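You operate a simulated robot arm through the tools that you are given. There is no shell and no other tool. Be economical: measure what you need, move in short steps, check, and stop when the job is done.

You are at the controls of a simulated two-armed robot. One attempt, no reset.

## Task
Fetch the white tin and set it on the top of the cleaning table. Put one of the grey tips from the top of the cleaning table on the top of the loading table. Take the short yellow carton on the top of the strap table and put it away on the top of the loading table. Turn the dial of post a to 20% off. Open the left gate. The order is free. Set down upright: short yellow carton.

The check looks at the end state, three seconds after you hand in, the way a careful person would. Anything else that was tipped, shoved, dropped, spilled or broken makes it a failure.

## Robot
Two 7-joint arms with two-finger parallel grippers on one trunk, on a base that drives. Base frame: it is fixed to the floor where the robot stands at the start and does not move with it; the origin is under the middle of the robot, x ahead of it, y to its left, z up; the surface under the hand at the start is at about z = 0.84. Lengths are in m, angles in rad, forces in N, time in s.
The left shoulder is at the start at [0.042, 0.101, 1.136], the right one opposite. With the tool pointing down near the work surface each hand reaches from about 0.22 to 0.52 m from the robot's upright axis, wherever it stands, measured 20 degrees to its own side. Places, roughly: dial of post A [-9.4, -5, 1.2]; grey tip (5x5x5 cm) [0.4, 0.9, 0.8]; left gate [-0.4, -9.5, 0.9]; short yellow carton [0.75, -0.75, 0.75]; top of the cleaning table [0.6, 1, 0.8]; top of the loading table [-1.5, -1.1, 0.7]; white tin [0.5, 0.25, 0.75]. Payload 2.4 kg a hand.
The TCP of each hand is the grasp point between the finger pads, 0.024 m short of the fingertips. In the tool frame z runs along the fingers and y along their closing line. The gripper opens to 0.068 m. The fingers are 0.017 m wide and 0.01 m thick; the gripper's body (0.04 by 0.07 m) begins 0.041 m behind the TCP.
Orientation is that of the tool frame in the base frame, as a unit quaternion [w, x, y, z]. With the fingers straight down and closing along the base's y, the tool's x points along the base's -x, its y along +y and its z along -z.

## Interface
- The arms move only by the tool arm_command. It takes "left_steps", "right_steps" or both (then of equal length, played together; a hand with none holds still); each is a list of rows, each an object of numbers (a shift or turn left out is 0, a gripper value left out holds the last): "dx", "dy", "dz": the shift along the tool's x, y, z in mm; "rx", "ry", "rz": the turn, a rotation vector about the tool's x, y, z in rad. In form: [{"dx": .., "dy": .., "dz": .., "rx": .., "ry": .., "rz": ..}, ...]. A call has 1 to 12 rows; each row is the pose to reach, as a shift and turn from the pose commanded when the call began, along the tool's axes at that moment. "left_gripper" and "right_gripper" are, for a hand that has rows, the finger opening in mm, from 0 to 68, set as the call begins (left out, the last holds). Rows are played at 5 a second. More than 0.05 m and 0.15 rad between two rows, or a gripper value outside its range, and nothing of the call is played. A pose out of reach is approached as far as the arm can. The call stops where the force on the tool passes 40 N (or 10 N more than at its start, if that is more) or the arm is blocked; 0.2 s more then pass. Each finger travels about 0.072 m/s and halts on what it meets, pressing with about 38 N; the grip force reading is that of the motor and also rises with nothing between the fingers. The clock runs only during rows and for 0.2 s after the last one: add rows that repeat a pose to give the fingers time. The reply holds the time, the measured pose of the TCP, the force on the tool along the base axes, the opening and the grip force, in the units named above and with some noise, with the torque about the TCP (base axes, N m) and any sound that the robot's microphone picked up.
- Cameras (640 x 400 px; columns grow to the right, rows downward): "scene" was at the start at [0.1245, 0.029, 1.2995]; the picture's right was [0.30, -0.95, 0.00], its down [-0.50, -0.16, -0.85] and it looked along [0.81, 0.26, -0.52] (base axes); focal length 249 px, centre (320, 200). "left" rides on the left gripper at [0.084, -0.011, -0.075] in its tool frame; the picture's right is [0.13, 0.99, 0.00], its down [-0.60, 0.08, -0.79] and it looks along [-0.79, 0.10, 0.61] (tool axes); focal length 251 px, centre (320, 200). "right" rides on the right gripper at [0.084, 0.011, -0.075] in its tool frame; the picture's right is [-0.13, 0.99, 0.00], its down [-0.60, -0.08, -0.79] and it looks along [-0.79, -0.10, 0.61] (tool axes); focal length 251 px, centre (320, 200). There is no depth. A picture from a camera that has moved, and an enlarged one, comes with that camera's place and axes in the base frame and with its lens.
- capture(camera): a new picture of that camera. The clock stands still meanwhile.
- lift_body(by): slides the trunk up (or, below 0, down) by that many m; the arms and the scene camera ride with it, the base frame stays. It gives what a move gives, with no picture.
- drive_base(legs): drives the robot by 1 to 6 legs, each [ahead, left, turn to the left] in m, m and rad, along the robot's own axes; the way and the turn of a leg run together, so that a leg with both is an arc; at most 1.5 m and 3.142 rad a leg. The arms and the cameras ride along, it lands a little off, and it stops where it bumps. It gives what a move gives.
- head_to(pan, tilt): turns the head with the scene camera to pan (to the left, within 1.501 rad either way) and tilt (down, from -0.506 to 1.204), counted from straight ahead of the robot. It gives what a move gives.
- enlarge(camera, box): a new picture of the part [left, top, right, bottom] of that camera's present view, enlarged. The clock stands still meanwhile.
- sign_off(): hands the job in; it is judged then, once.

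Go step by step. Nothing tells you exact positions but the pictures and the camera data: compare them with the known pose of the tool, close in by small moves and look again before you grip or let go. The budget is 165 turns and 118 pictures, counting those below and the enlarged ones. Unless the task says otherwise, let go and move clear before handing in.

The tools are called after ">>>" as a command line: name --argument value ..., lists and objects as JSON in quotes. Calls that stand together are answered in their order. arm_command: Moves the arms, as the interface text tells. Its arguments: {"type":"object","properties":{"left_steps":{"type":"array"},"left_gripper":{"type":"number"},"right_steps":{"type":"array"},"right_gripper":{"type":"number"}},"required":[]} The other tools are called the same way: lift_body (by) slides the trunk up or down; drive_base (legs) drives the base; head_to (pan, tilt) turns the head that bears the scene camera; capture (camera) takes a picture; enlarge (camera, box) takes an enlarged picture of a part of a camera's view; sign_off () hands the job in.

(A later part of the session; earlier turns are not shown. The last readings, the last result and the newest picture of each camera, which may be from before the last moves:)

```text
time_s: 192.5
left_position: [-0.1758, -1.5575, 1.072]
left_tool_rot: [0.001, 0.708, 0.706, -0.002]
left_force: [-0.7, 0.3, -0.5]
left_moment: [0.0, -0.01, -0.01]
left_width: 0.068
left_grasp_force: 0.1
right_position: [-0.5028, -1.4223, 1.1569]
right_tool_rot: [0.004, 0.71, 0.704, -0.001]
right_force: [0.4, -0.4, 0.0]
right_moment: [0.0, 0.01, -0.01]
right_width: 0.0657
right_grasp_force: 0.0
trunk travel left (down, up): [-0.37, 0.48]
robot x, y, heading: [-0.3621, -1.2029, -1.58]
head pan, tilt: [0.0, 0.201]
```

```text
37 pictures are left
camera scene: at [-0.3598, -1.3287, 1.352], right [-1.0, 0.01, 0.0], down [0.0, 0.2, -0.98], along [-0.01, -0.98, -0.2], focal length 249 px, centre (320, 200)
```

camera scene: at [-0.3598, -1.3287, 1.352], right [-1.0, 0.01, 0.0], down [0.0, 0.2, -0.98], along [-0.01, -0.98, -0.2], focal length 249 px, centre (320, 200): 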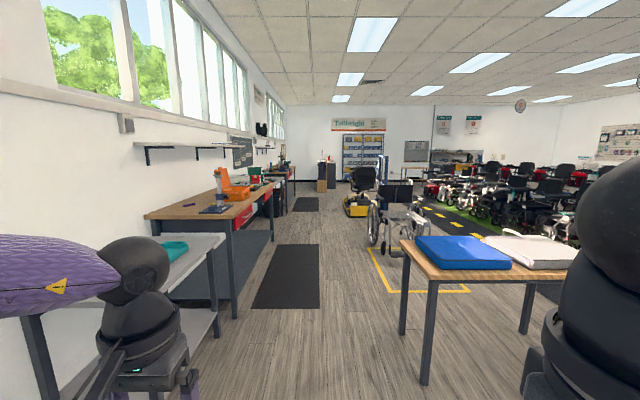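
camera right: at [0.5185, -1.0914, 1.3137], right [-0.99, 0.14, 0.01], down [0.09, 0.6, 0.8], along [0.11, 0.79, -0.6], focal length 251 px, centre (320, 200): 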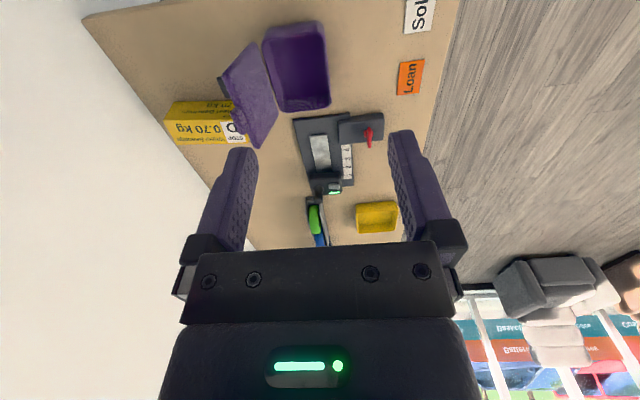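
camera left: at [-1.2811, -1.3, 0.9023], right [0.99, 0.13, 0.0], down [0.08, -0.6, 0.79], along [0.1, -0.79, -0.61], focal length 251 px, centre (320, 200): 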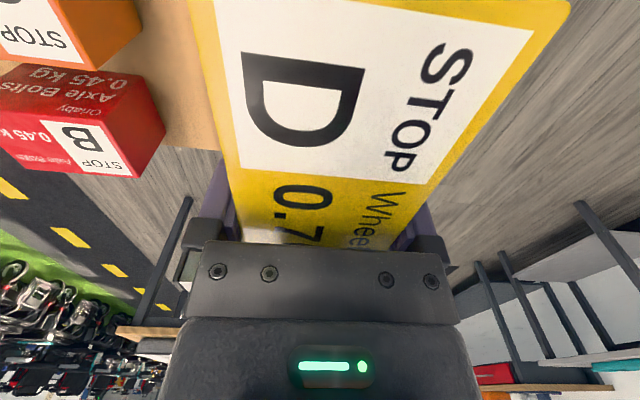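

The aisle along x≈−0.36 is clear. I'm driving down it.

>>> drive_base --legs '[[1.5, 0.1, 0.01], [1.5, 0.0, 0], [1.3, 0.0, 0]]'

>>> capture --camera "scene"

```text
refused: leg 1 is longer than a leg can be; nothing moved
```

```text
36 pictures are left
camera scene: at [-0.3598, -1.3287, 1.352], right [-1.0, 0.01, 0.0], down [0.0, 0.2, -0.98], along [-0.01, -0.98, -0.2], focal length 249 px, centre (320, 200)
```

scene: 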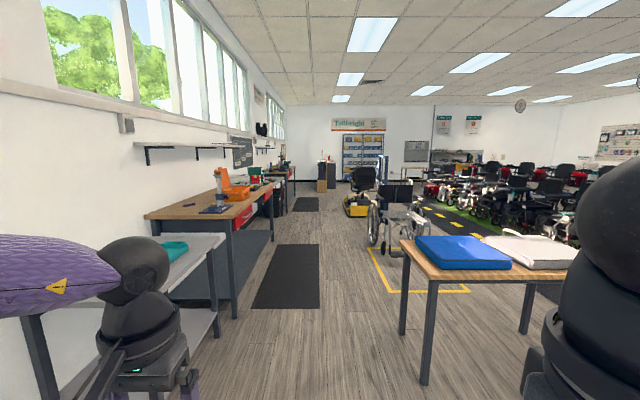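

>>> drive_base --legs '[[1.4, 0.1, 0.01], [1.5, 0.0, 0], [1.4, 0.0, 0]]'

>>> capture --camera "scene"

```text
time_s: 213.2
left_position: [-0.043, -5.8573, 1.0712]
left_tool_rot: [0.001, 0.7, 0.714, -0.002]
left_force: [-0.3, 0.3, 0.5]
left_moment: [0.01, 0.0, 0.0]
left_width: 0.068
left_grasp_force: 0.0
right_position: [-0.3731, -5.7306, 1.1584]
right_tool_rot: [0.004, 0.701, 0.713, 0.0]
right_force: [-0.3, 0.9, -0.1]
right_moment: [0.01, 0.01, -0.02]
right_width: 0.0661
right_grasp_force: 0.0
trunk travel left (down, up): [-0.37, 0.48]
robot x, y, heading: [-0.2353, -5.5042, -1.552]
head pan, tilt: [0.0, 0.201]
```

```text
35 pictures are left
camera scene: at [-0.2313, -5.6332, 1.3521], right [-1.0, -0.02, 0.0], down [0.0, 0.2, -0.98], along [0.02, -0.98, -0.2], focal length 249 px, centre (320, 200)
```

scene: 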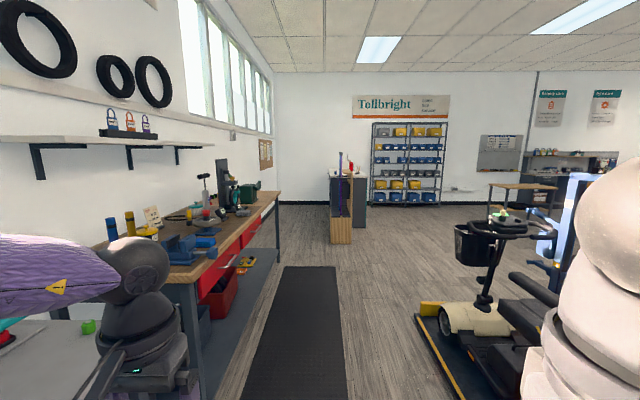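

>>> enlarge --camera "scene" --box '[280, 130, 440, 255]'

```text
3.20 times, centred on (360, 192) of scene
camera zoom: at [-0.2313, -5.6332, 1.3521], right [-1.0, -0.02, 0.0], down [0.0, 0.2, -0.98], along [0.02, -0.98, -0.2], focal length 798 px, centre (192, 224)
```

zoom: 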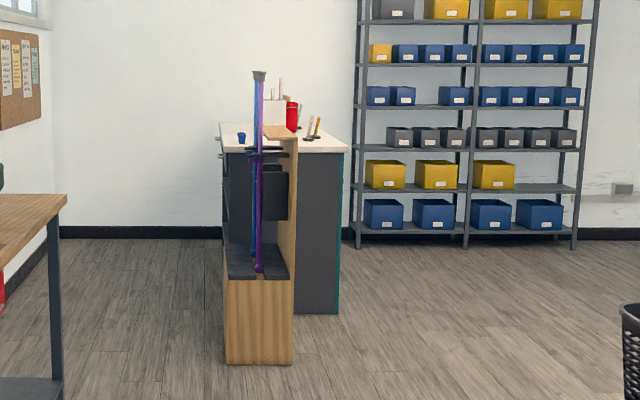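

The gate seems to be part of a wooden cane stand near (−0.45, −9.2). I'm moving closer to look.

>>> drive_base --legs '[[1.4, 0.0, -0.02], [1.1, 0.0, 0.0]]'

>>> head_to --pan -0.1 --tilt 0.4

>>> capture --camera "scene"

```text
time_s: 225.4
left_position: [-0.0446, -8.3623, 1.0713]
left_tool_rot: [0.001, 0.708, 0.707, -0.002]
left_force: [-0.9, 0.3, -1.3]
left_moment: [-0.02, 0.0, 0.02]
left_width: 0.0681
left_grasp_force: 0.0
right_position: [-0.3706, -8.2277, 1.1565]
right_tool_rot: [0.004, 0.709, 0.705, 0.0]
right_force: [0.6, -0.4, 0.0]
right_moment: [-0.02, 0.02, 0.0]
right_width: 0.0659
right_grasp_force: 0.0
trunk travel left (down, up): [-0.37, 0.48]
robot x, y, heading: [-0.2272, -8.0049, -1.572]
head pan, tilt: [0.0, 0.201]
```

```text
time_s: 226.1
left_position: [-0.0446, -8.3613, 1.0714]
left_tool_rot: [0.001, 0.708, 0.706, -0.002]
left_force: [-0.4, 0.3, 0.2]
left_moment: [0.04, 0.01, 0.01]
left_width: 0.0684
left_grasp_force: 0.0
right_position: [-0.3702, -8.2278, 1.1564]
right_tool_rot: [0.004, 0.709, 0.705, -0.001]
right_force: [0.3, -0.7, -0.1]
right_moment: [-0.02, -0.02, 0.02]
right_width: 0.0658
right_grasp_force: 0.0
trunk travel left (down, up): [-0.37, 0.48]
robot x, y, heading: [-0.2224, -8.004, -1.577]
head pan, tilt: [-0.099, 0.4]
```

```text
33 pictures are left
camera scene: at [-0.2362, -8.1326, 1.3336], right [-0.99, 0.11, 0.0], down [0.04, 0.39, -0.92], along [-0.1, -0.92, -0.39], focal length 249 px, centre (320, 200)
```

scene: 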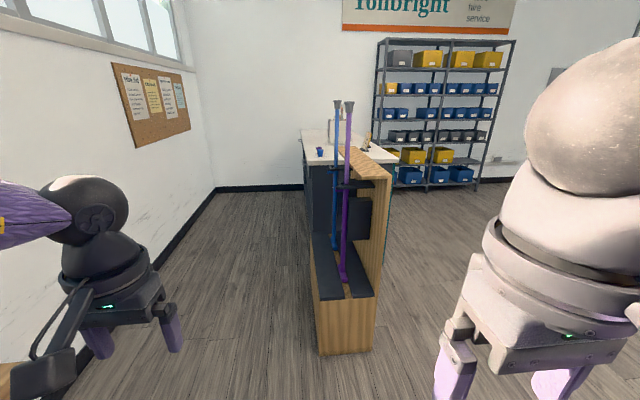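

The rack faces +x, with gate bars holding blue and purple canes. I'll go around to face it from x≈0.3.

>>> drive_base --legs '[[0.6, 0.53, 0], [0.85, 0, 0], [0, 0, -1.571]]'

>>> head_to --pan 0.0 --tilt 0.5

>>> capture --camera "scene"

```text
time_s: 228.9
left_position: [0.2723, -8.7166, 1.0713]
left_tool_rot: [0.001, 0.697, 0.717, -0.002]
left_force: [-0.3, 0.8, -0.8]
left_moment: [0.04, -0.01, 0.0]
left_width: 0.068
left_grasp_force: 0.2
right_position: [-0.0585, -8.5921, 1.1571]
right_tool_rot: [0.003, 0.699, 0.715, 0.0]
right_force: [-0.7, 0.6, 0.1]
right_moment: [0.0, -0.04, 0.0]
right_width: 0.0661
right_grasp_force: 0.0
trunk travel left (down, up): [-0.37, 0.48]
robot x, y, heading: [0.0819, -8.3677, -1.551]
head pan, tilt: [-0.099, 0.4]
stopped in leg 1: the robot was blocked; the commanded pose is now the measured one
```

```text
time_s: 229.6
left_position: [0.2741, -8.7161, 1.0718]
left_tool_rot: [0.0, 0.696, 0.718, -0.002]
left_force: [-0.1, -0.5, 0.6]
left_moment: [-0.01, -0.03, -0.03]
left_width: 0.0681
left_grasp_force: 0.1
right_position: [-0.0564, -8.591, 1.1569]
right_tool_rot: [0.005, 0.699, 0.715, -0.001]
right_force: [0.5, 0.0, 0.3]
right_moment: [0.0, -0.02, 0.03]
right_width: 0.0658
right_grasp_force: 0.2
trunk travel left (down, up): [-0.37, 0.48]
robot x, y, heading: [0.0847, -8.3646, -1.547]
head pan, tilt: [0.0, 0.499]
```

```text
32 pictures are left
camera scene: at [0.0837, -8.4909, 1.3244], right [-1.0, -0.02, 0.0], down [-0.01, 0.48, -0.88], along [0.02, -0.88, -0.48], focal length 249 px, centre (320, 200)
```

scene: 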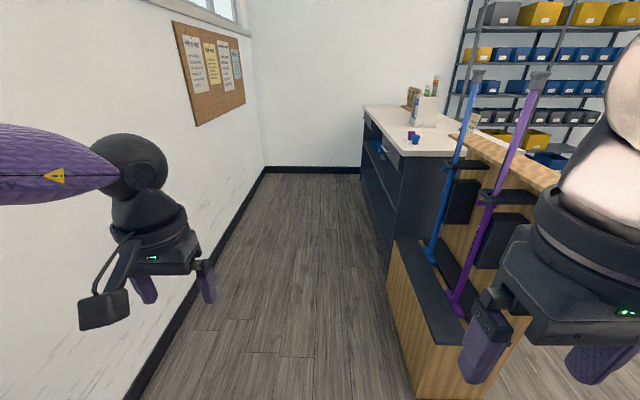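

I was blocked by something on my left, probably the bench end. Looking there before moving.

>>> head_to --pan 1.3 --tilt 0.6

>>> capture --camera "scene"

```text
time_s: 231.1
left_position: [0.2744, -8.7153, 1.0702]
left_tool_rot: [0.0, 0.696, 0.718, -0.002]
left_force: [0.9, 0.4, -0.4]
left_moment: [-0.02, 0.0, 0.0]
left_width: 0.068
left_grasp_force: 0.1
right_position: [-0.0556, -8.5913, 1.1562]
right_tool_rot: [0.004, 0.698, 0.716, 0.0]
right_force: [0.2, -0.3, 0.2]
right_moment: [0.0, 0.0, 0.0]
right_width: 0.0659
right_grasp_force: 0.1
trunk travel left (down, up): [-0.37, 0.48]
robot x, y, heading: [0.0835, -8.3633, -1.549]
head pan, tilt: [1.3, 0.6]
```

```text
31 pictures are left
camera scene: at [0.1673, -8.4213, 1.3153], right [-0.24, -0.97, 0.0], down [-0.55, 0.14, -0.83], along [0.8, -0.2, -0.56], focal length 249 px, centre (320, 200)
```

scene: 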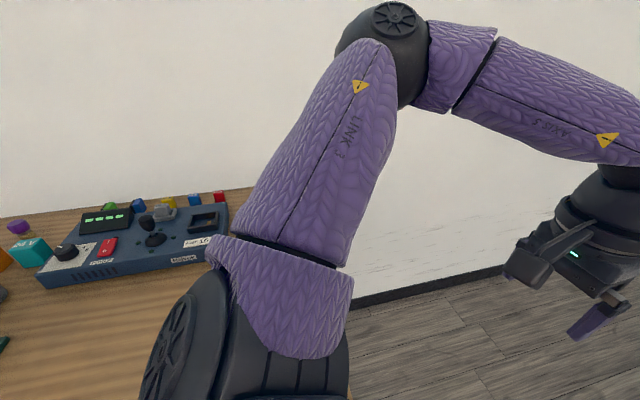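

The bench is undisturbed. I'll step away from it, go past its end, then shift left.

>>> drive_base --legs '[[0, -0.06, -0.02], [0.37, 0, 0], [0, 0.28, 0]]'

>>> head_to --pan -0.4 --tilt 0.55

>>> capture --camera "scene"

```text
time_s: 235.5
left_position: [0.4867, -9.0907, 1.0705]
left_tool_rot: [0.001, 0.705, 0.709, -0.002]
left_force: [0.0, -0.2, 0.5]
left_moment: [0.01, 0.02, 0.01]
left_width: 0.068
left_grasp_force: 0.0
right_position: [0.1593, -8.9582, 1.157]
right_tool_rot: [0.004, 0.707, 0.707, -0.001]
right_force: [-0.7, 0.8, 0.2]
right_moment: [-0.01, 0.03, -0.01]
right_width: 0.0662
right_grasp_force: 0.2
trunk travel left (down, up): [-0.37, 0.48]
robot x, y, heading: [0.3003, -8.7348, -1.571]
head pan, tilt: [1.3, 0.6]
```

```text
time_s: 237.3
left_position: [0.4866, -9.0908, 1.0718]
left_tool_rot: [0.0, 0.705, 0.709, -0.002]
left_force: [-0.4, -0.5, 0.5]
left_moment: [0.02, 0.0, -0.04]
left_width: 0.0679
left_grasp_force: 0.1
right_position: [0.1583, -8.9579, 1.1572]
right_tool_rot: [0.005, 0.707, 0.707, -0.002]
right_force: [-0.3, -0.4, 0.6]
right_moment: [0.0, -0.02, -0.02]
right_width: 0.066
right_grasp_force: 0.0
trunk travel left (down, up): [-0.37, 0.48]
robot x, y, heading: [0.3009, -8.734, -1.57]
head pan, tilt: [-0.4, 0.55]
```

```text
30 pictures are left
camera scene: at [0.2663, -8.8529, 1.3198], right [-0.92, 0.39, 0.0], down [0.2, 0.48, -0.85], along [-0.33, -0.79, -0.52], focal length 249 px, centre (320, 200)
```

scene: 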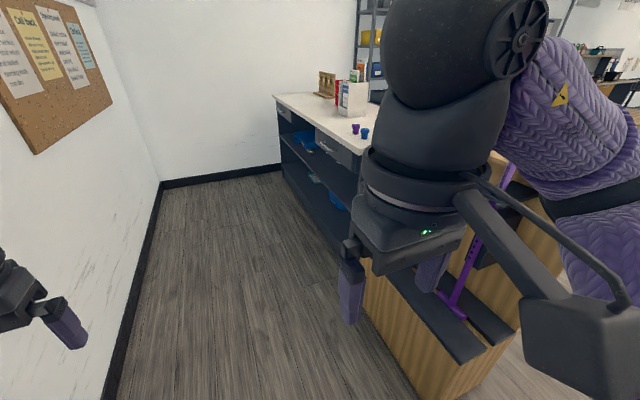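

>>> drive_base --legs '[[0.68, 0.03, 0], [0, 0, -1.571]]'

>>> head_to --pan 0.0 --tilt 0.4

>>> capture --camera "scene"

```text
time_s: 244.9
left_position: [-0.0233, -9.6022, 1.0706]
left_tool_rot: [0.0, 1.0, 0.003, -0.003]
left_force: [0.5, 0.2, 0.2]
left_moment: [-0.01, 0.02, 0.0]
left_width: 0.068
left_grasp_force: 0.1
right_position: [0.111, -9.2756, 1.1571]
right_tool_rot: [0.002, 1.0, -0.001, -0.003]
right_force: [0.9, 0.3, 0.4]
right_moment: [-0.02, -0.01, 0.01]
right_width: 0.066
right_grasp_force: 0.1
trunk travel left (down, up): [-0.37, 0.48]
robot x, y, heading: [0.3323, -9.4185, 3.146]
head pan, tilt: [-0.4, 0.55]
```

```text
time_s: 245.7
left_position: [-0.0228, -9.6033, 1.0701]
left_tool_rot: [-0.001, 1.0, 0.003, -0.002]
left_force: [-0.3, 0.7, -0.3]
left_moment: [-0.01, 0.0, -0.04]
left_width: 0.0682
left_grasp_force: 0.1
right_position: [0.1094, -9.276, 1.1576]
right_tool_rot: [0.002, 1.0, -0.001, -0.003]
right_force: [0.1, 0.7, 0.1]
right_moment: [0.02, 0.0, 0.0]
right_width: 0.0659
right_grasp_force: 0.0
trunk travel left (down, up): [-0.37, 0.48]
robot x, y, heading: [0.3345, -9.4174, 3.142]
head pan, tilt: [0.0, 0.4]
```

```text
29 pictures are left
camera scene: at [0.2028, -9.417, 1.3335], right [0.0, 1.0, 0.0], down [0.39, 0.0, -0.92], along [-0.92, 0.0, -0.39], focal length 249 px, centre (320, 200)
```

scene: 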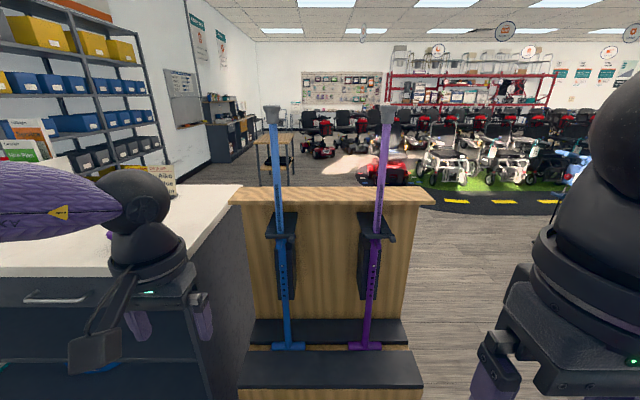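

Two gates hold the canes, and the left one is at the blue cane. I'll enlarge the view to see the mechanism.

>>> enlarge --camera "scene" --box '[240, 190, 420, 310]'

```text
3.33 times, centred on (330, 250) of scene
camera zoom: at [0.2028, -9.417, 1.3335], right [0.0, 1.0, 0.0], down [0.39, 0.0, -0.92], along [-0.92, 0.0, -0.39], focal length 831 px, centre (287, 33)
```

zoom: 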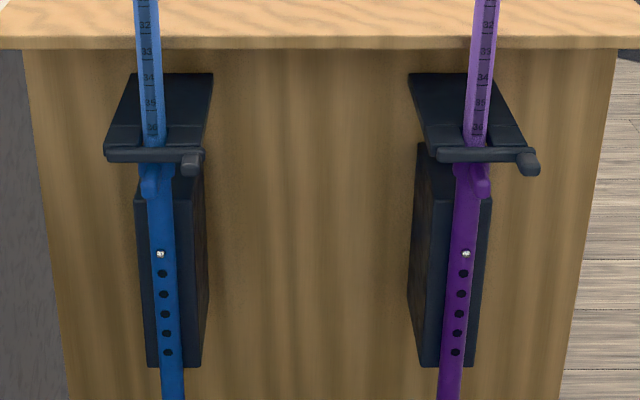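

>>> capture --camera "left"

>>> enlarge --camera "left" --box '[220, 80, 480, 250]'

```text
27 pictures are left
camera left: at [0.0602, -9.5917, 1.1463], right [0.13, -0.99, 0.0], down [-0.6, -0.08, 0.8], along [-0.79, -0.11, -0.61], focal length 251 px, centre (320, 200)
```

left: 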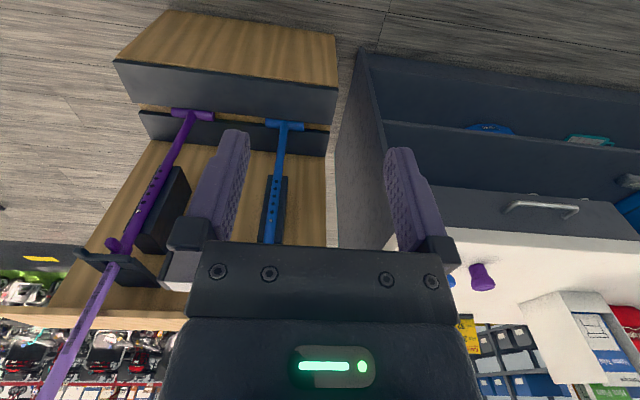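

```text
2.35 times, centred on (350, 165) of left
camera zoom: at [0.0602, -9.5917, 1.1463], right [0.13, -0.99, 0.0], down [-0.6, -0.08, 0.8], along [-0.79, -0.11, -0.61], focal length 592 px, centre (249, 282)
```

zoom: 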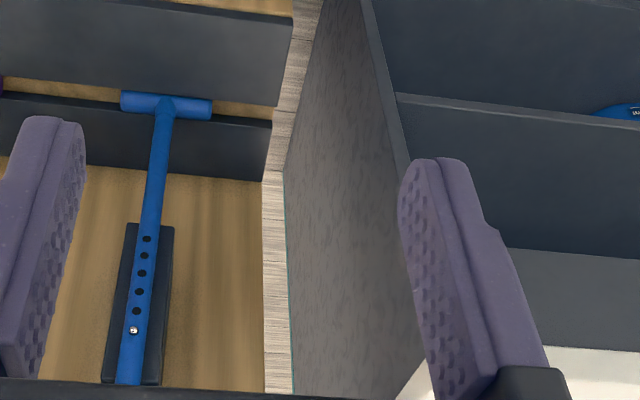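

The blue cane's pin triangulates to (−0.474, −9.544, 0.81). The gate bar is at about z=0.93, with its hinge at y≈−9.578 and its peg at y≈−9.503. I'll use the right arm, so I'm moving into position.

>>> arm_command --left_steps '[{"dx": 40}, {"dx": 80}, {"dx": 120}, {"dx": 120}]'

>>> drive_base --legs '[[0.28, 0.22, 0]]'

>>> arm_command --right_steps '[{"dx": -35}, {"dx": -70}, {"dx": -105}, {"dx": -140}, {"dx": -170}, {"dx": -170}]'

>>> capture --camera "right"

>>> capture --camera "scene"

```text
time_s: 246.7
left_position: [0.0953, -9.6022, 1.0721]
left_tool_rot: [-0.001, 1.0, 0.003, -0.002]
left_force: [-0.1, 0.1, -0.4]
left_moment: [-0.01, -0.01, -0.04]
left_width: 0.0681
left_grasp_force: 0.0
right_position: [0.1093, -9.2761, 1.1565]
right_tool_rot: [0.002, 1.0, -0.001, -0.004]
right_force: [0.7, -0.1, 0.4]
right_moment: [-0.02, 0.01, -0.02]
right_width: 0.0664
right_grasp_force: 0.1
trunk travel left (down, up): [-0.37, 0.48]
robot x, y, heading: [0.3339, -9.4189, 3.141]
head pan, tilt: [0.0, 0.4]
```

```text
time_s: 249.0
left_position: [-0.1832, -9.8193, 1.0699]
left_tool_rot: [-0.001, 1.0, 0.002, -0.001]
left_force: [-0.4, -0.7, -0.4]
left_moment: [0.06, 0.02, 0.01]
left_width: 0.0682
left_grasp_force: 0.1
right_position: [-0.1701, -9.494, 1.1563]
right_tool_rot: [0.002, 1.0, -0.002, -0.003]
right_force: [0.4, 0.2, 0.9]
right_moment: [0.0, -0.01, 0.01]
right_width: 0.0663
right_grasp_force: 0.0
trunk travel left (down, up): [-0.37, 0.48]
robot x, y, heading: [0.053, -9.6342, 3.14]
head pan, tilt: [0.0, 0.4]
```

```text
time_s: 250.4
left_position: [-0.1844, -9.8201, 1.0708]
left_tool_rot: [0.0, 1.0, 0.002, -0.002]
left_force: [-0.3, 0.4, 0.2]
left_moment: [0.01, -0.06, -0.01]
left_width: 0.068
left_grasp_force: 0.0
right_position: [-0.341, -9.4935, 1.1572]
right_tool_rot: [0.001, 1.0, -0.001, -0.003]
right_force: [-0.5, -0.8, 0.6]
right_moment: [-0.02, 0.0, 0.02]
right_width: 0.0662
right_grasp_force: 0.1
trunk travel left (down, up): [-0.37, 0.48]
robot x, y, heading: [0.0517, -9.6371, 3.133]
head pan, tilt: [0.0, 0.4]
```

```text
25 pictures are left
camera right: at [-0.2551, -9.502, 1.2334], right [-0.13, -0.99, 0.01], down [-0.6, 0.08, 0.8], along [-0.79, 0.1, -0.6], focal length 251 px, centre (320, 200)
```

right: 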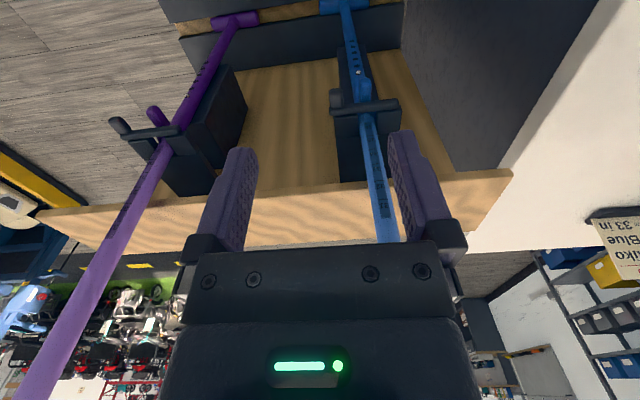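

```text
24 pictures are left
camera scene: at [-0.0767, -9.6346, 1.3335], right [0.0, 1.0, 0.0], down [0.39, 0.0, -0.92], along [-0.92, 0.0, -0.39], focal length 249 px, centre (320, 200)
```

scene: 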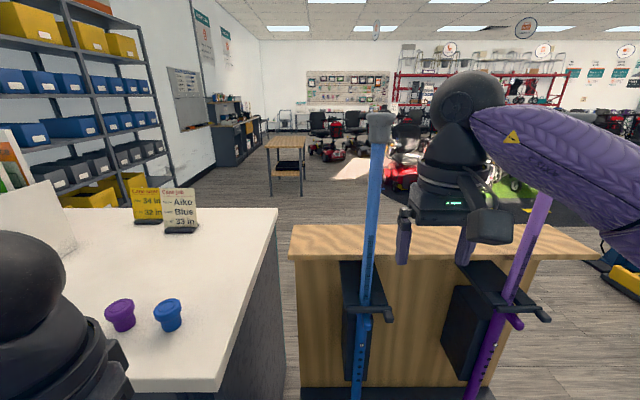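

>>> enlarge --camera "right" --box '[300, 50, 428, 130]'

>>> enlarge --camera "scene" --box '[320, 250, 416, 340]'

```text
5.00 times, centred on (364, 90) of right
camera zoom: at [-0.2551, -9.502, 1.2334], right [-0.13, -0.99, 0.01], down [-0.6, 0.08, 0.8], along [-0.79, 0.1, -0.6], focal length 1257 px, centre (100, 750)
```

zoom: 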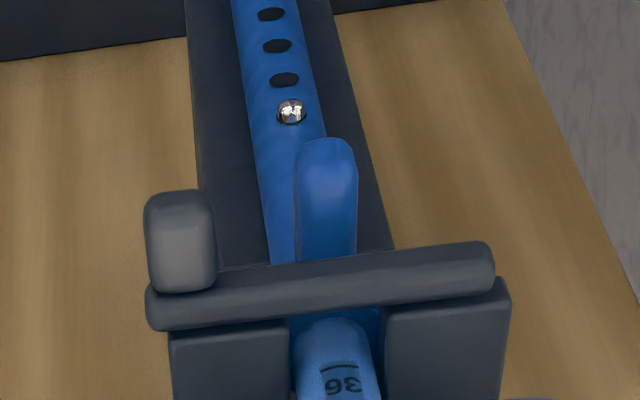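

```text
4.44 times, centred on (368, 295) of scene
camera zoom: at [-0.0767, -9.6346, 1.3335], right [0.0, 1.0, 0.0], down [0.39, 0.0, -0.92], along [-0.92, 0.0, -0.39], focal length 1108 px, centre (107, -222)
```

zoom: 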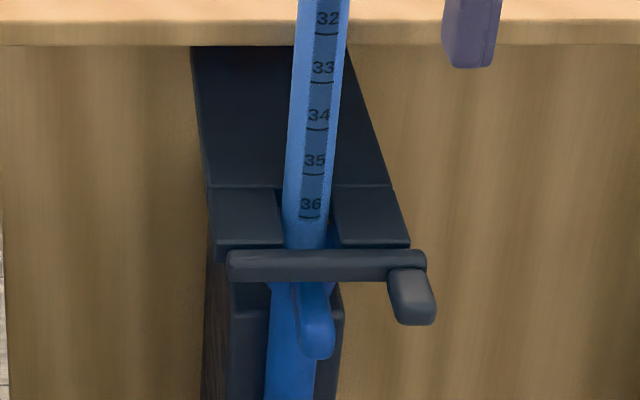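

The bar runs from y≈−9.58 to −9.50 at x=−0.452, z≈0.934, and a short peg at its +y end points toward me, at about (−0.435, −9.502). I'll come down in front of the peg with a narrow opening.

>>> drive_base --legs '[[0.04, 0, 0]]'

>>> arm_command --right_gripper 36 --right_steps '[{"dz": 45, "dy": 8}, {"dz": 90, "dy": 8}, {"dz": 135, "dy": 8}, {"dz": 180, "dy": 8}, {"dz": 223, "dy": 8}, {"dz": 223, "dy": 8}]'

>>> capture --camera "right"

>>> enlarge --camera "scene" --box '[300, 240, 460, 340]'

```text
time_s: 251.3
left_position: [-0.2238, -9.8178, 1.0698]
left_tool_rot: [-0.001, 1.0, 0.002, -0.002]
left_force: [0.1, -0.3, 1.0]
left_moment: [-0.03, -0.03, 0.03]
left_width: 0.0682
left_grasp_force: 0.1
right_position: [-0.3799, -9.4929, 1.1579]
right_tool_rot: [0.002, 1.0, -0.002, -0.002]
right_force: [0.3, 0.5, -0.8]
right_moment: [-0.02, -0.02, 0.0]
right_width: 0.0659
right_grasp_force: 0.1
trunk travel left (down, up): [-0.37, 0.48]
robot x, y, heading: [0.0084, -9.6371, 3.146]
head pan, tilt: [0.0, 0.4]
```

```text
time_s: 252.7
left_position: [-0.2222, -9.8192, 1.0707]
left_tool_rot: [-0.001, 1.0, 0.001, -0.001]
left_force: [-0.4, -0.2, 0.4]
left_moment: [0.05, -0.02, -0.04]
left_width: 0.0678
left_grasp_force: 0.0
right_position: [-0.3814, -9.5013, 0.9344]
right_tool_rot: [0.003, 1.0, -0.002, -0.003]
right_force: [0.0, -1.2, -0.1]
right_moment: [-0.03, 0.0, 0.0]
right_width: 0.0362
right_grasp_force: 0.0
trunk travel left (down, up): [-0.37, 0.48]
robot x, y, heading: [0.0117, -9.6401, 3.141]
head pan, tilt: [0.0, 0.4]
```

```text
21 pictures are left
camera right: at [-0.2962, -9.5113, 1.0102], right [-0.13, -0.99, 0.01], down [-0.6, 0.08, 0.8], along [-0.79, 0.1, -0.6], focal length 251 px, centre (320, 200)
```

right: 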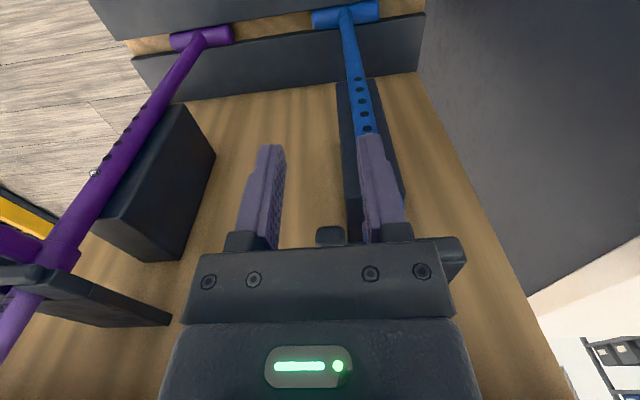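

```text
4.00 times, centred on (380, 290) of scene
camera zoom: at [-0.1166, -9.6345, 1.3336], right [0.0, 1.0, 0.0], down [0.39, 0.0, -0.92], along [-0.92, 0.0, -0.39], focal length 998 px, centre (80, -160)
```

zoom: 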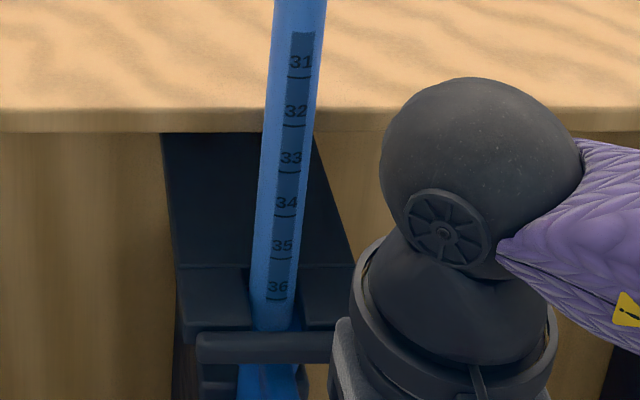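

The peg is in line between the fingers. I'll move forward and grip it.

>>> arm_command --right_steps '[{"dx": -17}, {"dx": -34}, {"dx": -50}, {"dx": -50}]'

>>> arm_command --right_gripper 5 --right_steps '[{"dx": 0}, {"dx": 0}, {"dx": 0}, {"dx": 0}]'

```text
time_s: 253.7
left_position: [-0.2231, -9.8185, 1.0706]
left_tool_rot: [-0.001, 1.0, 0.002, -0.002]
left_force: [0.2, -0.2, -0.1]
left_moment: [-0.04, 0.0, 0.0]
left_width: 0.0681
left_grasp_force: 0.1
right_position: [-0.4312, -9.5011, 0.9344]
right_tool_rot: [0.003, 1.0, -0.001, -0.003]
right_force: [-0.1, -1.2, -0.5]
right_moment: [0.01, 0.03, 0.02]
right_width: 0.0359
right_grasp_force: 0.1
trunk travel left (down, up): [-0.37, 0.48]
robot x, y, heading: [0.0145, -9.6366, 3.138]
head pan, tilt: [0.0, 0.4]
```

```text
time_s: 254.7
left_position: [-0.2237, -9.8204, 1.0698]
left_tool_rot: [-0.001, 1.0, 0.001, -0.002]
left_force: [0.5, 0.1, -0.6]
left_moment: [0.04, -0.02, 0.0]
left_width: 0.0679
left_grasp_force: 0.0
right_position: [-0.4309, -9.502, 0.9348]
right_tool_rot: [0.003, 1.0, -0.002, -0.004]
right_force: [-1.0, -4.7, -0.7]
right_moment: [0.08, 0.11, 0.05]
right_width: 0.017
right_grasp_force: 35.6
trunk travel left (down, up): [-0.37, 0.48]
robot x, y, heading: [0.0143, -9.6371, 3.144]
head pan, tilt: [0.0, 0.4]
```

The peg is gripped, 17 mm wide. I'll test the swing direction with a small outward pull.

>>> arm_command --right_steps '[{"dx": 3}, {"dx": 6}, {"dx": 6}]'

```text
time_s: 255.5
left_position: [-0.2258, -9.8198, 1.0709]
left_tool_rot: [-0.001, 1.0, 0.002, -0.001]
left_force: [0.0, 0.5, 0.2]
left_moment: [-0.02, -0.02, -0.03]
left_width: 0.068
left_grasp_force: 0.0
right_position: [-0.4282, -9.504, 0.9343]
right_tool_rot: [0.003, 1.0, -0.002, -0.004]
right_force: [-16.6, -11.5, 4.7]
right_moment: [0.16, 0.65, -0.78]
right_width: 0.018
right_grasp_force: 36.3
trunk travel left (down, up): [-0.37, 0.48]
robot x, y, heading: [0.0144, -9.6347, 3.136]
head pan, tilt: [0.0, 0.4]
```

That met resistance (17 N). I'll go back and test lifting.

>>> arm_command --right_steps '[{"dx": -3}, {"dx": -5}, {"dx": -5, "dz": -3}, {"dx": -5, "dz": -7}, {"dx": -5, "dz": -7}]'

```text
time_s: 256.6
left_position: [-0.2246, -9.8208, 1.0713]
left_tool_rot: [-0.001, 1.0, 0.001, -0.001]
left_force: [0.0, 0.0, -0.4]
left_moment: [0.0, 0.0, 0.02]
left_width: 0.0682
left_grasp_force: 0.0
right_position: [-0.431, -9.5025, 0.9358]
right_tool_rot: [0.001, 1.0, 0.0, 0.002]
right_force: [-7.4, -5.1, -18.1]
right_moment: [-0.38, 0.66, -0.41]
right_width: 0.0174
right_grasp_force: 36.3
trunk travel left (down, up): [-0.37, 0.48]
robot x, y, heading: [0.0115, -9.6397, 3.14]
head pan, tilt: [0.0, 0.4]
stopped in row 5 (right hand): the force on the tool passed its limit at 44 N (the readings are from after the stop); the commanded pose is now the measured one
```

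Lifting is blocked hard, while the pull gave slightly along an arc, so the gate swings outward about its −y end. I'll follow that arc, turning the wrist along.

>>> arm_command --right_steps '[{"dx": 5, "dy": 2, "rz": 0.07}, {"dx": 11, "dy": 4, "rz": 0.15}, {"dx": 16, "dy": 7, "rz": 0.22}, {"dx": 21.4, "dy": 9.6, "rz": 0.3}, {"dx": 21.4, "dy": 9.6, "rz": 0.3}]'

>>> enlarge --camera "scene" --box '[300, 240, 460, 340]'

```text
time_s: 257.6
left_position: [-0.225, -9.8193, 1.0709]
left_tool_rot: [-0.001, 1.0, 0.002, -0.001]
left_force: [-0.3, 0.0, 0.2]
left_moment: [-0.01, 0.02, -0.01]
left_width: 0.068
left_grasp_force: 0.1
right_position: [-0.4087, -9.5119, 0.9369]
right_tool_rot: [0.001, 0.989, -0.145, 0.002]
right_force: [-9.9, -3.9, -18.1]
right_moment: [-0.38, 0.42, -0.5]
right_width: 0.0174
right_grasp_force: 35.8
trunk travel left (down, up): [-0.37, 0.48]
robot x, y, heading: [0.0146, -9.6353, 3.14]
head pan, tilt: [0.0, 0.4]
stopped in row 5 (right hand): the force on the tool passed its limit at 40 N (the readings are from after the stop); the commanded pose is now the measured one
```

```text
4.00 times, centred on (380, 290) of scene
camera zoom: at [-0.1193, -9.6349, 1.3335], right [0.0, 1.0, 0.0], down [0.39, 0.0, -0.92], along [-0.92, 0.0, -0.39], focal length 998 px, centre (80, -160)
```

zoom: 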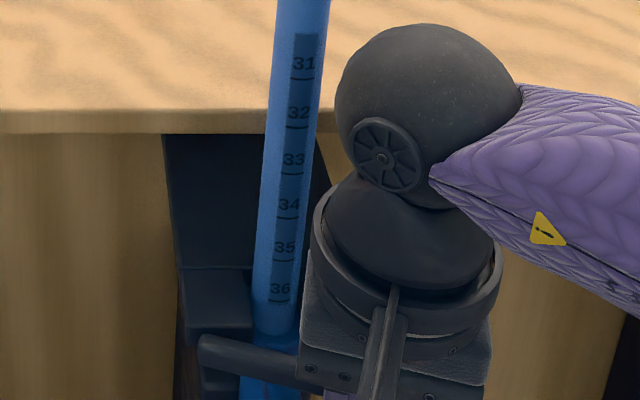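

The gate is swinging outward. I'll relax the vertical bias and continue along the same arc.

>>> arm_command --right_steps '[{"dx": 0, "dy": 0, "dz": 1.5}, {"dx": 5, "dy": 2, "dz": 1.5, "rz": 0.07}, {"dx": 11, "dy": 4, "dz": 1.5, "rz": 0.15}, {"dx": 16, "dy": 7, "dz": 1.5, "rz": 0.22}, {"dx": 21.4, "dy": 9.6, "dz": 1.5, "rz": 0.3}, {"dx": 26, "dy": 13, "dz": 1.5, "rz": 0.375}, {"dx": 30.7, "dy": 16.6, "dz": 1.5, "rz": 0.45}, {"dx": 35, "dy": 21, "dz": 1.5, "rz": 0.525}, {"dx": 39, "dy": 25, "dz": 1.5, "rz": 0.6}, {"dx": 42.5, "dy": 30, "dz": 1.5, "rz": 0.675}, {"dx": 45.8, "dy": 34.6, "dz": 1.5, "rz": 0.75}, {"dx": 45.8, "dy": 34.6, "dz": 1.5, "rz": 0.75}]'

>>> enlarge --camera "scene" --box '[300, 240, 460, 340]'

```text
time_s: 260.2
left_position: [-0.2251, -9.8198, 1.069]
left_tool_rot: [0.0, 1.0, 0.002, -0.001]
left_force: [-0.6, 0.3, -0.4]
left_moment: [-0.01, 0.0, 0.0]
left_width: 0.0681
left_grasp_force: 0.0
right_position: [-0.3759, -9.5586, 0.937]
right_tool_rot: [0.001, 0.867, -0.498, 0.003]
right_force: [-18.0, -2.1, 3.0]
right_moment: [-0.06, 0.03, -0.28]
right_width: 0.0174
right_grasp_force: 35.7
trunk travel left (down, up): [-0.37, 0.48]
robot x, y, heading: [0.0149, -9.6377, 3.143]
head pan, tilt: [0.0, 0.4]
```

```text
4.00 times, centred on (380, 290) of scene
camera zoom: at [-0.119, -9.6349, 1.3333], right [0.0, 1.0, 0.0], down [0.39, 0.0, -0.92], along [-0.92, 0.0, -0.39], focal length 998 px, centre (80, -160)
```

zoom: 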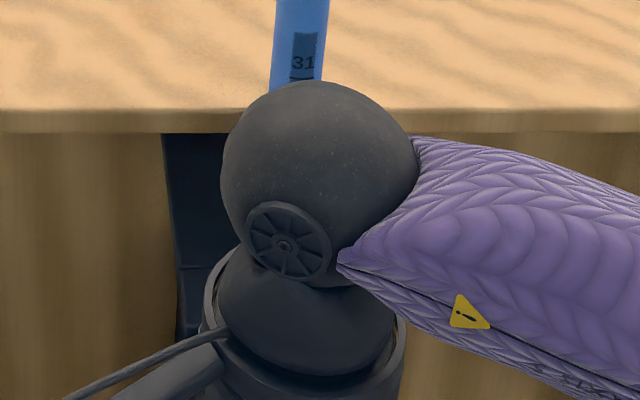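

The gate is about 60° open. A little more on the arc, then I'll release and push it the rest of the way.

>>> arm_command --right_steps '[{"dx": 4, "dy": 3.5, "rz": 0.07}, {"dx": 10, "dy": 5.7, "rz": 0.15}, {"dx": 16, "dy": 9, "rz": 0.24}, {"dx": 16, "dy": 9, "rz": 0.24}]'

>>> arm_command --right_gripper 50 --right_steps '[{"dx": 0}, {"dx": 0}, {"dx": 0}, {"dz": -20}, {"dz": -50}, {"dz": -90}, {"dz": -90}]'

>>> enlarge --camera "scene" --box '[280, 230, 480, 355]'

>>> capture --camera "right"

```text
time_s: 261.2
left_position: [-0.2229, -9.8201, 1.0706]
left_tool_rot: [0.0, 1.0, 0.002, -0.001]
left_force: [0.7, -0.2, 0.5]
left_moment: [0.02, 0.01, -0.01]
left_width: 0.068
left_grasp_force: 0.0
right_position: [-0.3722, -9.5755, 0.9368]
right_tool_rot: [0.0, 0.802, -0.597, 0.002]
right_force: [-1.2, -1.5, -1.8]
right_moment: [-0.64, -0.12, 0.01]
right_width: 0.0178
right_grasp_force: 35.6
trunk travel left (down, up): [-0.37, 0.48]
robot x, y, heading: [0.015, -9.6331, 3.142]
head pan, tilt: [0.0, 0.4]
```

```text
time_s: 262.8
left_position: [-0.2238, -9.8196, 1.0709]
left_tool_rot: [0.0, 1.0, 0.002, -0.002]
left_force: [-1.0, 0.0, 0.5]
left_moment: [-0.03, 0.02, -0.02]
left_width: 0.0679
left_grasp_force: 0.1
right_position: [-0.3743, -9.5762, 1.0285]
right_tool_rot: [0.0, 0.802, -0.598, 0.002]
right_force: [0.7, -0.2, 0.3]
right_moment: [-0.06, -0.02, 0.0]
right_width: 0.0502
right_grasp_force: 0.1
trunk travel left (down, up): [-0.37, 0.48]
robot x, y, heading: [0.0143, -9.6343, 3.136]
head pan, tilt: [0.0, 0.4]
```

```text
3.20 times, centred on (380, 292) of scene
camera zoom: at [-0.1165, -9.6347, 1.3335], right [0.0, 1.0, 0.0], down [0.39, 0.0, -0.92], along [-0.92, 0.0, -0.39], focal length 798 px, centre (128, -96)
```

zoom: 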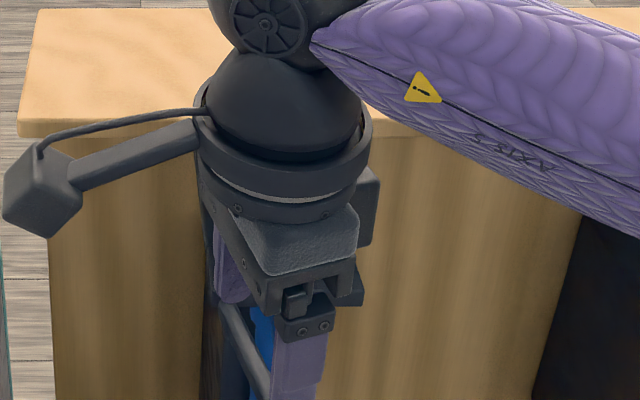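

```text
16 pictures are left
camera right: at [-0.3599, -9.6571, 1.1043], right [-0.99, -0.16, 0.0], down [-0.1, 0.6, 0.79], along [-0.13, 0.78, -0.61], focal length 251 px, centre (320, 200)
```

right: 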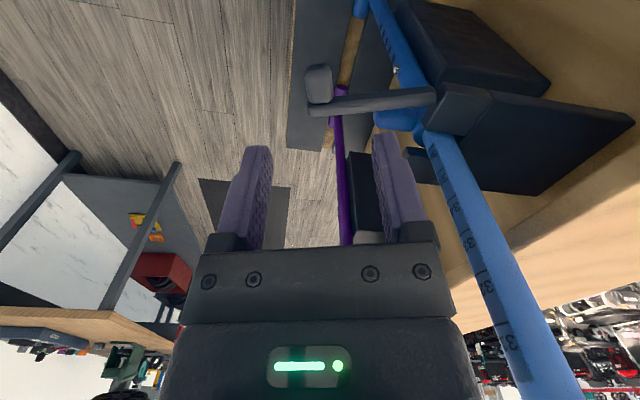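

The gate stands about 73° open. I'll push it past 90° with closed fingers from the inner side.

>>> arm_command --right_gripper 0 --right_steps '[{"dx": -38, "dy": -5}, {"dx": -76, "dy": -11}, {"dx": -76, "dy": -11, "dz": 45}, {"dx": -76, "dy": -11, "dz": 90}, {"dx": -60, "dy": -6, "dz": 90}, {"dx": -45, "dy": -2, "dz": 90}, {"dx": -30, "dy": 3, "dz": 90}, {"dx": -16, "dy": 7, "dz": 90}, {"dx": -4, "dy": 10, "dz": 90}, {"dx": -4, "dy": 10, "dz": 90}]'

>>> arm_command --right_steps '[{"dx": -15, "dy": -4}, {"dx": -30, "dy": -8}, {"dx": -30, "dy": -8, "dz": -45}, {"dx": -30, "dy": -8, "dz": -90}, {"dx": -30, "dy": -8, "dz": -90}]'

>>> capture --camera "right"

```text
time_s: 265.0
left_position: [-0.2221, -9.8163, 1.0712]
left_tool_rot: [0.0, 1.0, 0.001, -0.002]
left_force: [0.3, -0.1, 0.4]
left_moment: [-0.03, -0.02, 0.0]
left_width: 0.0682
left_grasp_force: 0.0
right_position: [-0.3827, -9.5727, 0.9362]
right_tool_rot: [0.001, 0.8, -0.599, 0.002]
right_force: [-1.1, 17.4, 1.7]
right_moment: [-0.11, 0.0, -0.18]
right_width: 0.0
right_grasp_force: 23.7
trunk travel left (down, up): [-0.37, 0.48]
robot x, y, heading: [0.0161, -9.6362, 3.14]
head pan, tilt: [0.0, 0.4]
```

```text
time_s: 266.2
left_position: [-0.2232, -9.8188, 1.0702]
left_tool_rot: [-0.001, 1.0, 0.002, -0.002]
left_force: [-0.3, -0.6, 0.1]
left_moment: [0.03, 0.0, 0.01]
left_width: 0.068
left_grasp_force: 0.1
right_position: [-0.3851, -9.5444, 1.028]
right_tool_rot: [0.001, 0.802, -0.597, 0.003]
right_force: [0.0, 0.2, 0.2]
right_moment: [0.01, 0.0, 0.07]
right_width: 0.0001
right_grasp_force: 23.5
trunk travel left (down, up): [-0.37, 0.48]
robot x, y, heading: [0.0111, -9.6333, 3.14]
head pan, tilt: [0.0, 0.4]
```

```text
15 pictures are left
camera right: at [-0.371, -9.626, 1.1036], right [-0.99, -0.16, 0.0], down [-0.1, 0.6, 0.79], along [-0.13, 0.78, -0.61], focal length 251 px, centre (320, 200)
```

right: 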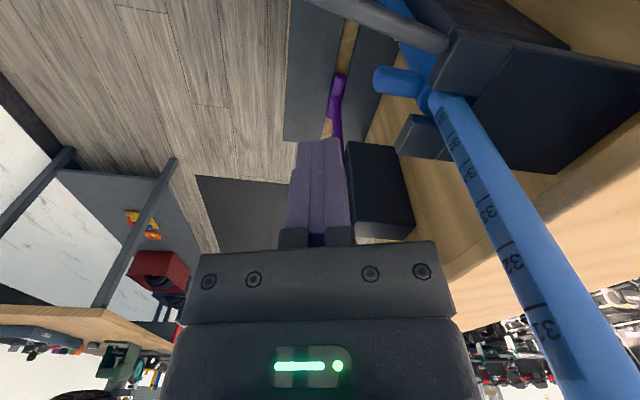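

The gate is now past 90° open with the cane undisturbed. I'll back off, unwind the wrist, and go around the rack toward post A.

>>> drive_base --legs '[[-0.33, 0, 0], [0, -0.95, 0]]'

>>> arm_command --right_steps '[{"rz": -0.14}, {"rz": -0.28}, {"rz": -0.42}, {"rz": -0.56}, {"rz": -0.7}, {"rz": -0.84}, {"rz": -0.98}, {"rz": -1.12}, {"rz": -1.27, "dy": -20}, {"rz": -1.27, "dy": -65}, {"rz": -1.27, "dy": -110}, {"rz": -1.27, "dy": -150}]'

>>> head_to --pan -0.5 --tilt 0.12

>>> capture --camera "scene"

```text
time_s: 272.9
left_position: [0.1129, -8.8828, 1.0711]
left_tool_rot: [-0.001, 1.0, 0.0, -0.002]
left_force: [0.2, 0.2, -0.2]
left_moment: [0.03, -0.01, 0.02]
left_width: 0.068
left_grasp_force: 0.1
right_position: [-0.0491, -8.6079, 1.0262]
right_tool_rot: [0.0, 0.8, -0.599, 0.002]
right_force: [-0.5, 0.4, -0.5]
right_moment: [0.0, 0.01, -0.04]
right_width: 0.0
right_grasp_force: 23.3
trunk travel left (down, up): [-0.37, 0.48]
robot x, y, heading: [0.3484, -8.7033, 3.138]
head pan, tilt: [0.0, 0.4]
stopped in leg 2: the robot was blocked; the commanded pose is now the measured one
```

```text
time_s: 275.5
left_position: [0.1128, -8.8826, 1.0712]
left_tool_rot: [-0.001, 1.0, -0.001, -0.002]
left_force: [-0.4, -0.9, 0.9]
left_moment: [0.03, -0.01, 0.0]
left_width: 0.068
left_grasp_force: 0.2
right_position: [0.095, -8.5657, 1.027]
right_tool_rot: [0.0, 1.0, -0.005, 0.001]
right_force: [-0.3, 0.0, -0.8]
right_moment: [-0.02, 0.0, 0.0]
right_width: 0.0
right_grasp_force: 23.5
trunk travel left (down, up): [-0.37, 0.48]
robot x, y, heading: [0.3491, -8.7035, 3.131]
head pan, tilt: [0.0, 0.4]
```

```text
time_s: 276.4
left_position: [0.1122, -8.8844, 1.0715]
left_tool_rot: [-0.001, 1.0, 0.0, -0.002]
left_force: [-0.1, 0.9, 0.1]
left_moment: [-0.03, 0.03, -0.02]
left_width: 0.068
left_grasp_force: 0.2
right_position: [0.0936, -8.5655, 1.0268]
right_tool_rot: [0.001, 1.0, -0.007, 0.002]
right_force: [0.2, -1.1, 0.5]
right_moment: [0.01, 0.0, -0.02]
right_width: 0.0
right_grasp_force: 23.4
trunk travel left (down, up): [-0.37, 0.48]
robot x, y, heading: [0.3492, -8.6986, 3.139]
head pan, tilt: [-0.499, 0.12]
```

```text
14 pictures are left
camera scene: at [0.2311, -8.655, 1.3595], right [0.48, 0.88, 0.0], down [0.11, -0.06, -0.99], along [-0.87, 0.48, -0.12], focal length 249 px, centre (320, 200)
```

scene: 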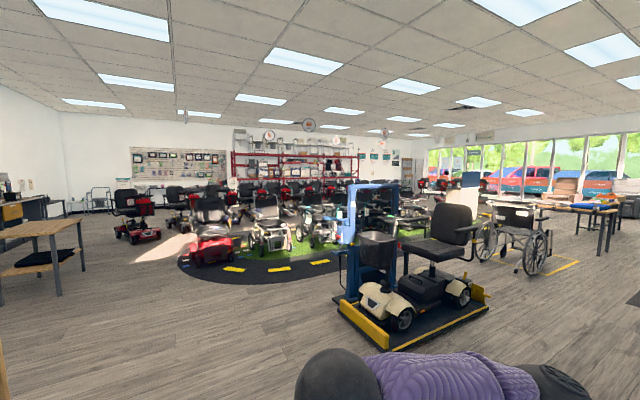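

>>> enlarge --camera "scene" --box '[190, 130, 390, 255]'

```text
3.20 times, centred on (290, 192) of scene
camera zoom: at [0.2311, -8.655, 1.3595], right [0.48, 0.88, 0.0], down [0.11, -0.06, -0.99], along [-0.87, 0.48, -0.12], focal length 798 px, centre (416, 224)
```

zoom: 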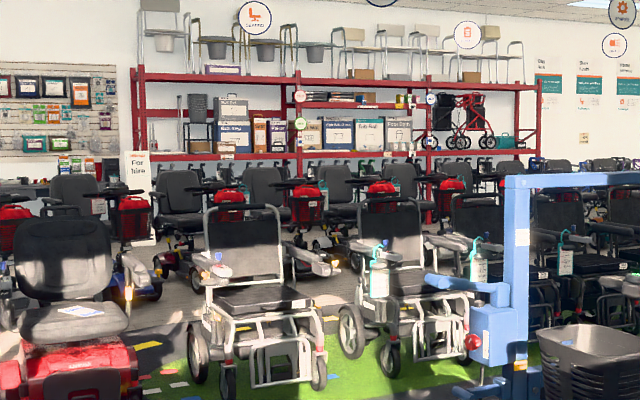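

Post A is the red rack upright at y≈−5, with round dials on it, beyond the scooter rows. The south side looks open, so I'll drive west along it and look again.

>>> drive_base --legs '[[0.3, 0, 0], [0.25, -0.2, 0], [1.4, 0, 0], [0.9, 0.5, 0]]'

>>> head_to --pan -0.15 --tilt 0.15

>>> capture --camera "scene"

```text
time_s: 291.7
left_position: [-2.7477, -9.1569, 1.0709]
left_tool_rot: [0.0, 1.0, -0.002, -0.002]
left_force: [-0.5, -0.2, -0.4]
left_moment: [-0.03, 0.02, 0.01]
left_width: 0.0679
left_grasp_force: 0.0
right_position: [-2.7636, -8.8384, 1.0271]
right_tool_rot: [0.001, 1.0, -0.008, 0.002]
right_force: [0.6, 0.7, 0.0]
right_moment: [0.0, 0.02, 0.0]
right_width: 0.0
right_grasp_force: 23.7
trunk travel left (down, up): [-0.37, 0.48]
robot x, y, heading: [-2.5109, -8.9756, 3.134]
head pan, tilt: [-0.499, 0.12]
```

```text
time_s: 292.6
left_position: [-2.748, -9.1555, 1.0712]
left_tool_rot: [-0.001, 1.0, -0.001, -0.002]
left_force: [-0.8, 0.4, -0.3]
left_moment: [-0.02, 0.02, 0.0]
left_width: 0.0682
left_grasp_force: 0.0
right_position: [-2.765, -8.8388, 1.0271]
right_tool_rot: [0.002, 1.0, -0.009, 0.001]
right_force: [-0.8, 0.0, -0.1]
right_moment: [-0.01, 0.01, -0.01]
right_width: 0.0
right_grasp_force: 23.6
trunk travel left (down, up): [-0.37, 0.48]
robot x, y, heading: [-2.5112, -8.9773, 3.131]
head pan, tilt: [-0.15, 0.15]
```

```text
12 pictures are left
camera scene: at [-2.6395, -8.9585, 1.3568], right [0.16, 0.99, 0.0], down [0.15, -0.02, -0.99], along [-0.98, 0.16, -0.15], focal length 249 px, centre (320, 200)
```

scene: 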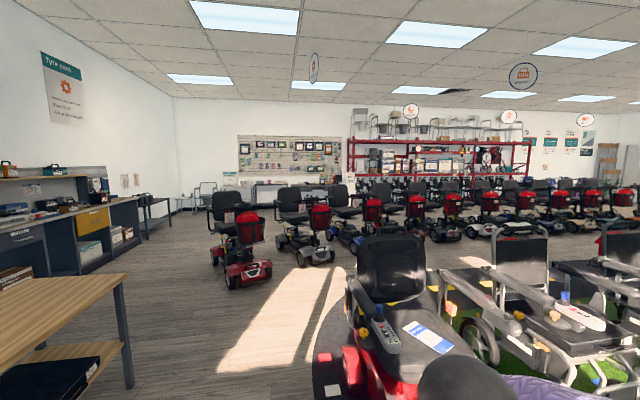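

The way in is between the wooden table and the red scooter, then left around the end of the scooter row. Driving that in stages.

>>> drive_base --legs '[[0.75, 0.35, 0], [1.4, 0, 0], [0.15, 0.9, 0], [1.3, 0.03, 0]]'

>>> head_to --pan -0.6 --tilt 0.2

>>> capture --camera "scene"

```text
time_s: 314.1
left_position: [-6.3716, -10.372, 1.0712]
left_tool_rot: [-0.002, 1.0, -0.01, -0.002]
left_force: [-0.1, -0.5, 0.6]
left_moment: [-0.05, -0.02, -0.01]
left_width: 0.068
left_grasp_force: 0.0
right_position: [-6.3831, -10.0548, 1.0283]
right_tool_rot: [0.001, 1.0, -0.016, 0.002]
right_force: [-0.4, 0.0, 0.4]
right_moment: [0.03, -0.01, 0.02]
right_width: 0.0
right_grasp_force: 23.7
trunk travel left (down, up): [-0.37, 0.48]
robot x, y, heading: [-6.1318, -10.1943, 3.121]
head pan, tilt: [-0.15, 0.15]
```

```text
time_s: 315.0
left_position: [-6.3705, -10.3732, 1.0706]
left_tool_rot: [-0.001, 1.0, -0.009, -0.001]
left_force: [1.0, 1.4, 0.5]
left_moment: [0.01, 0.0, 0.01]
left_width: 0.068
left_grasp_force: 0.0
right_position: [-6.3847, -10.0542, 1.0265]
right_tool_rot: [0.001, 1.0, -0.015, 0.001]
right_force: [-0.6, -0.5, 0.0]
right_moment: [0.02, 0.02, 0.0]
right_width: 0.0
right_grasp_force: 23.9
trunk travel left (down, up): [-0.37, 0.48]
robot x, y, heading: [-6.1343, -10.1917, 3.112]
head pan, tilt: [-0.6, 0.201]
```

```text
11 pictures are left
camera scene: at [-6.2438, -10.1376, 1.3521], right [0.58, 0.81, 0.0], down [0.16, -0.12, -0.98], along [-0.8, 0.57, -0.2], focal length 249 px, centre (320, 200)
```

scene: 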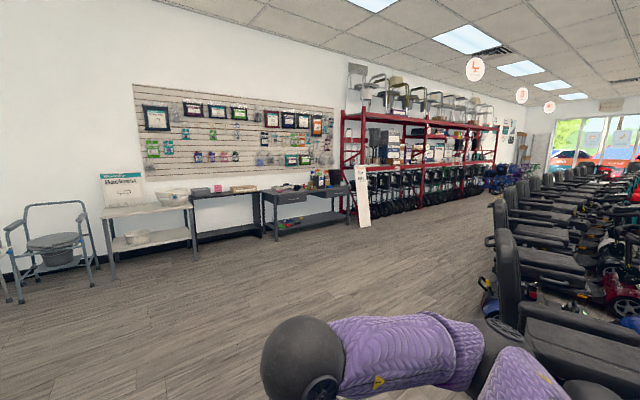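

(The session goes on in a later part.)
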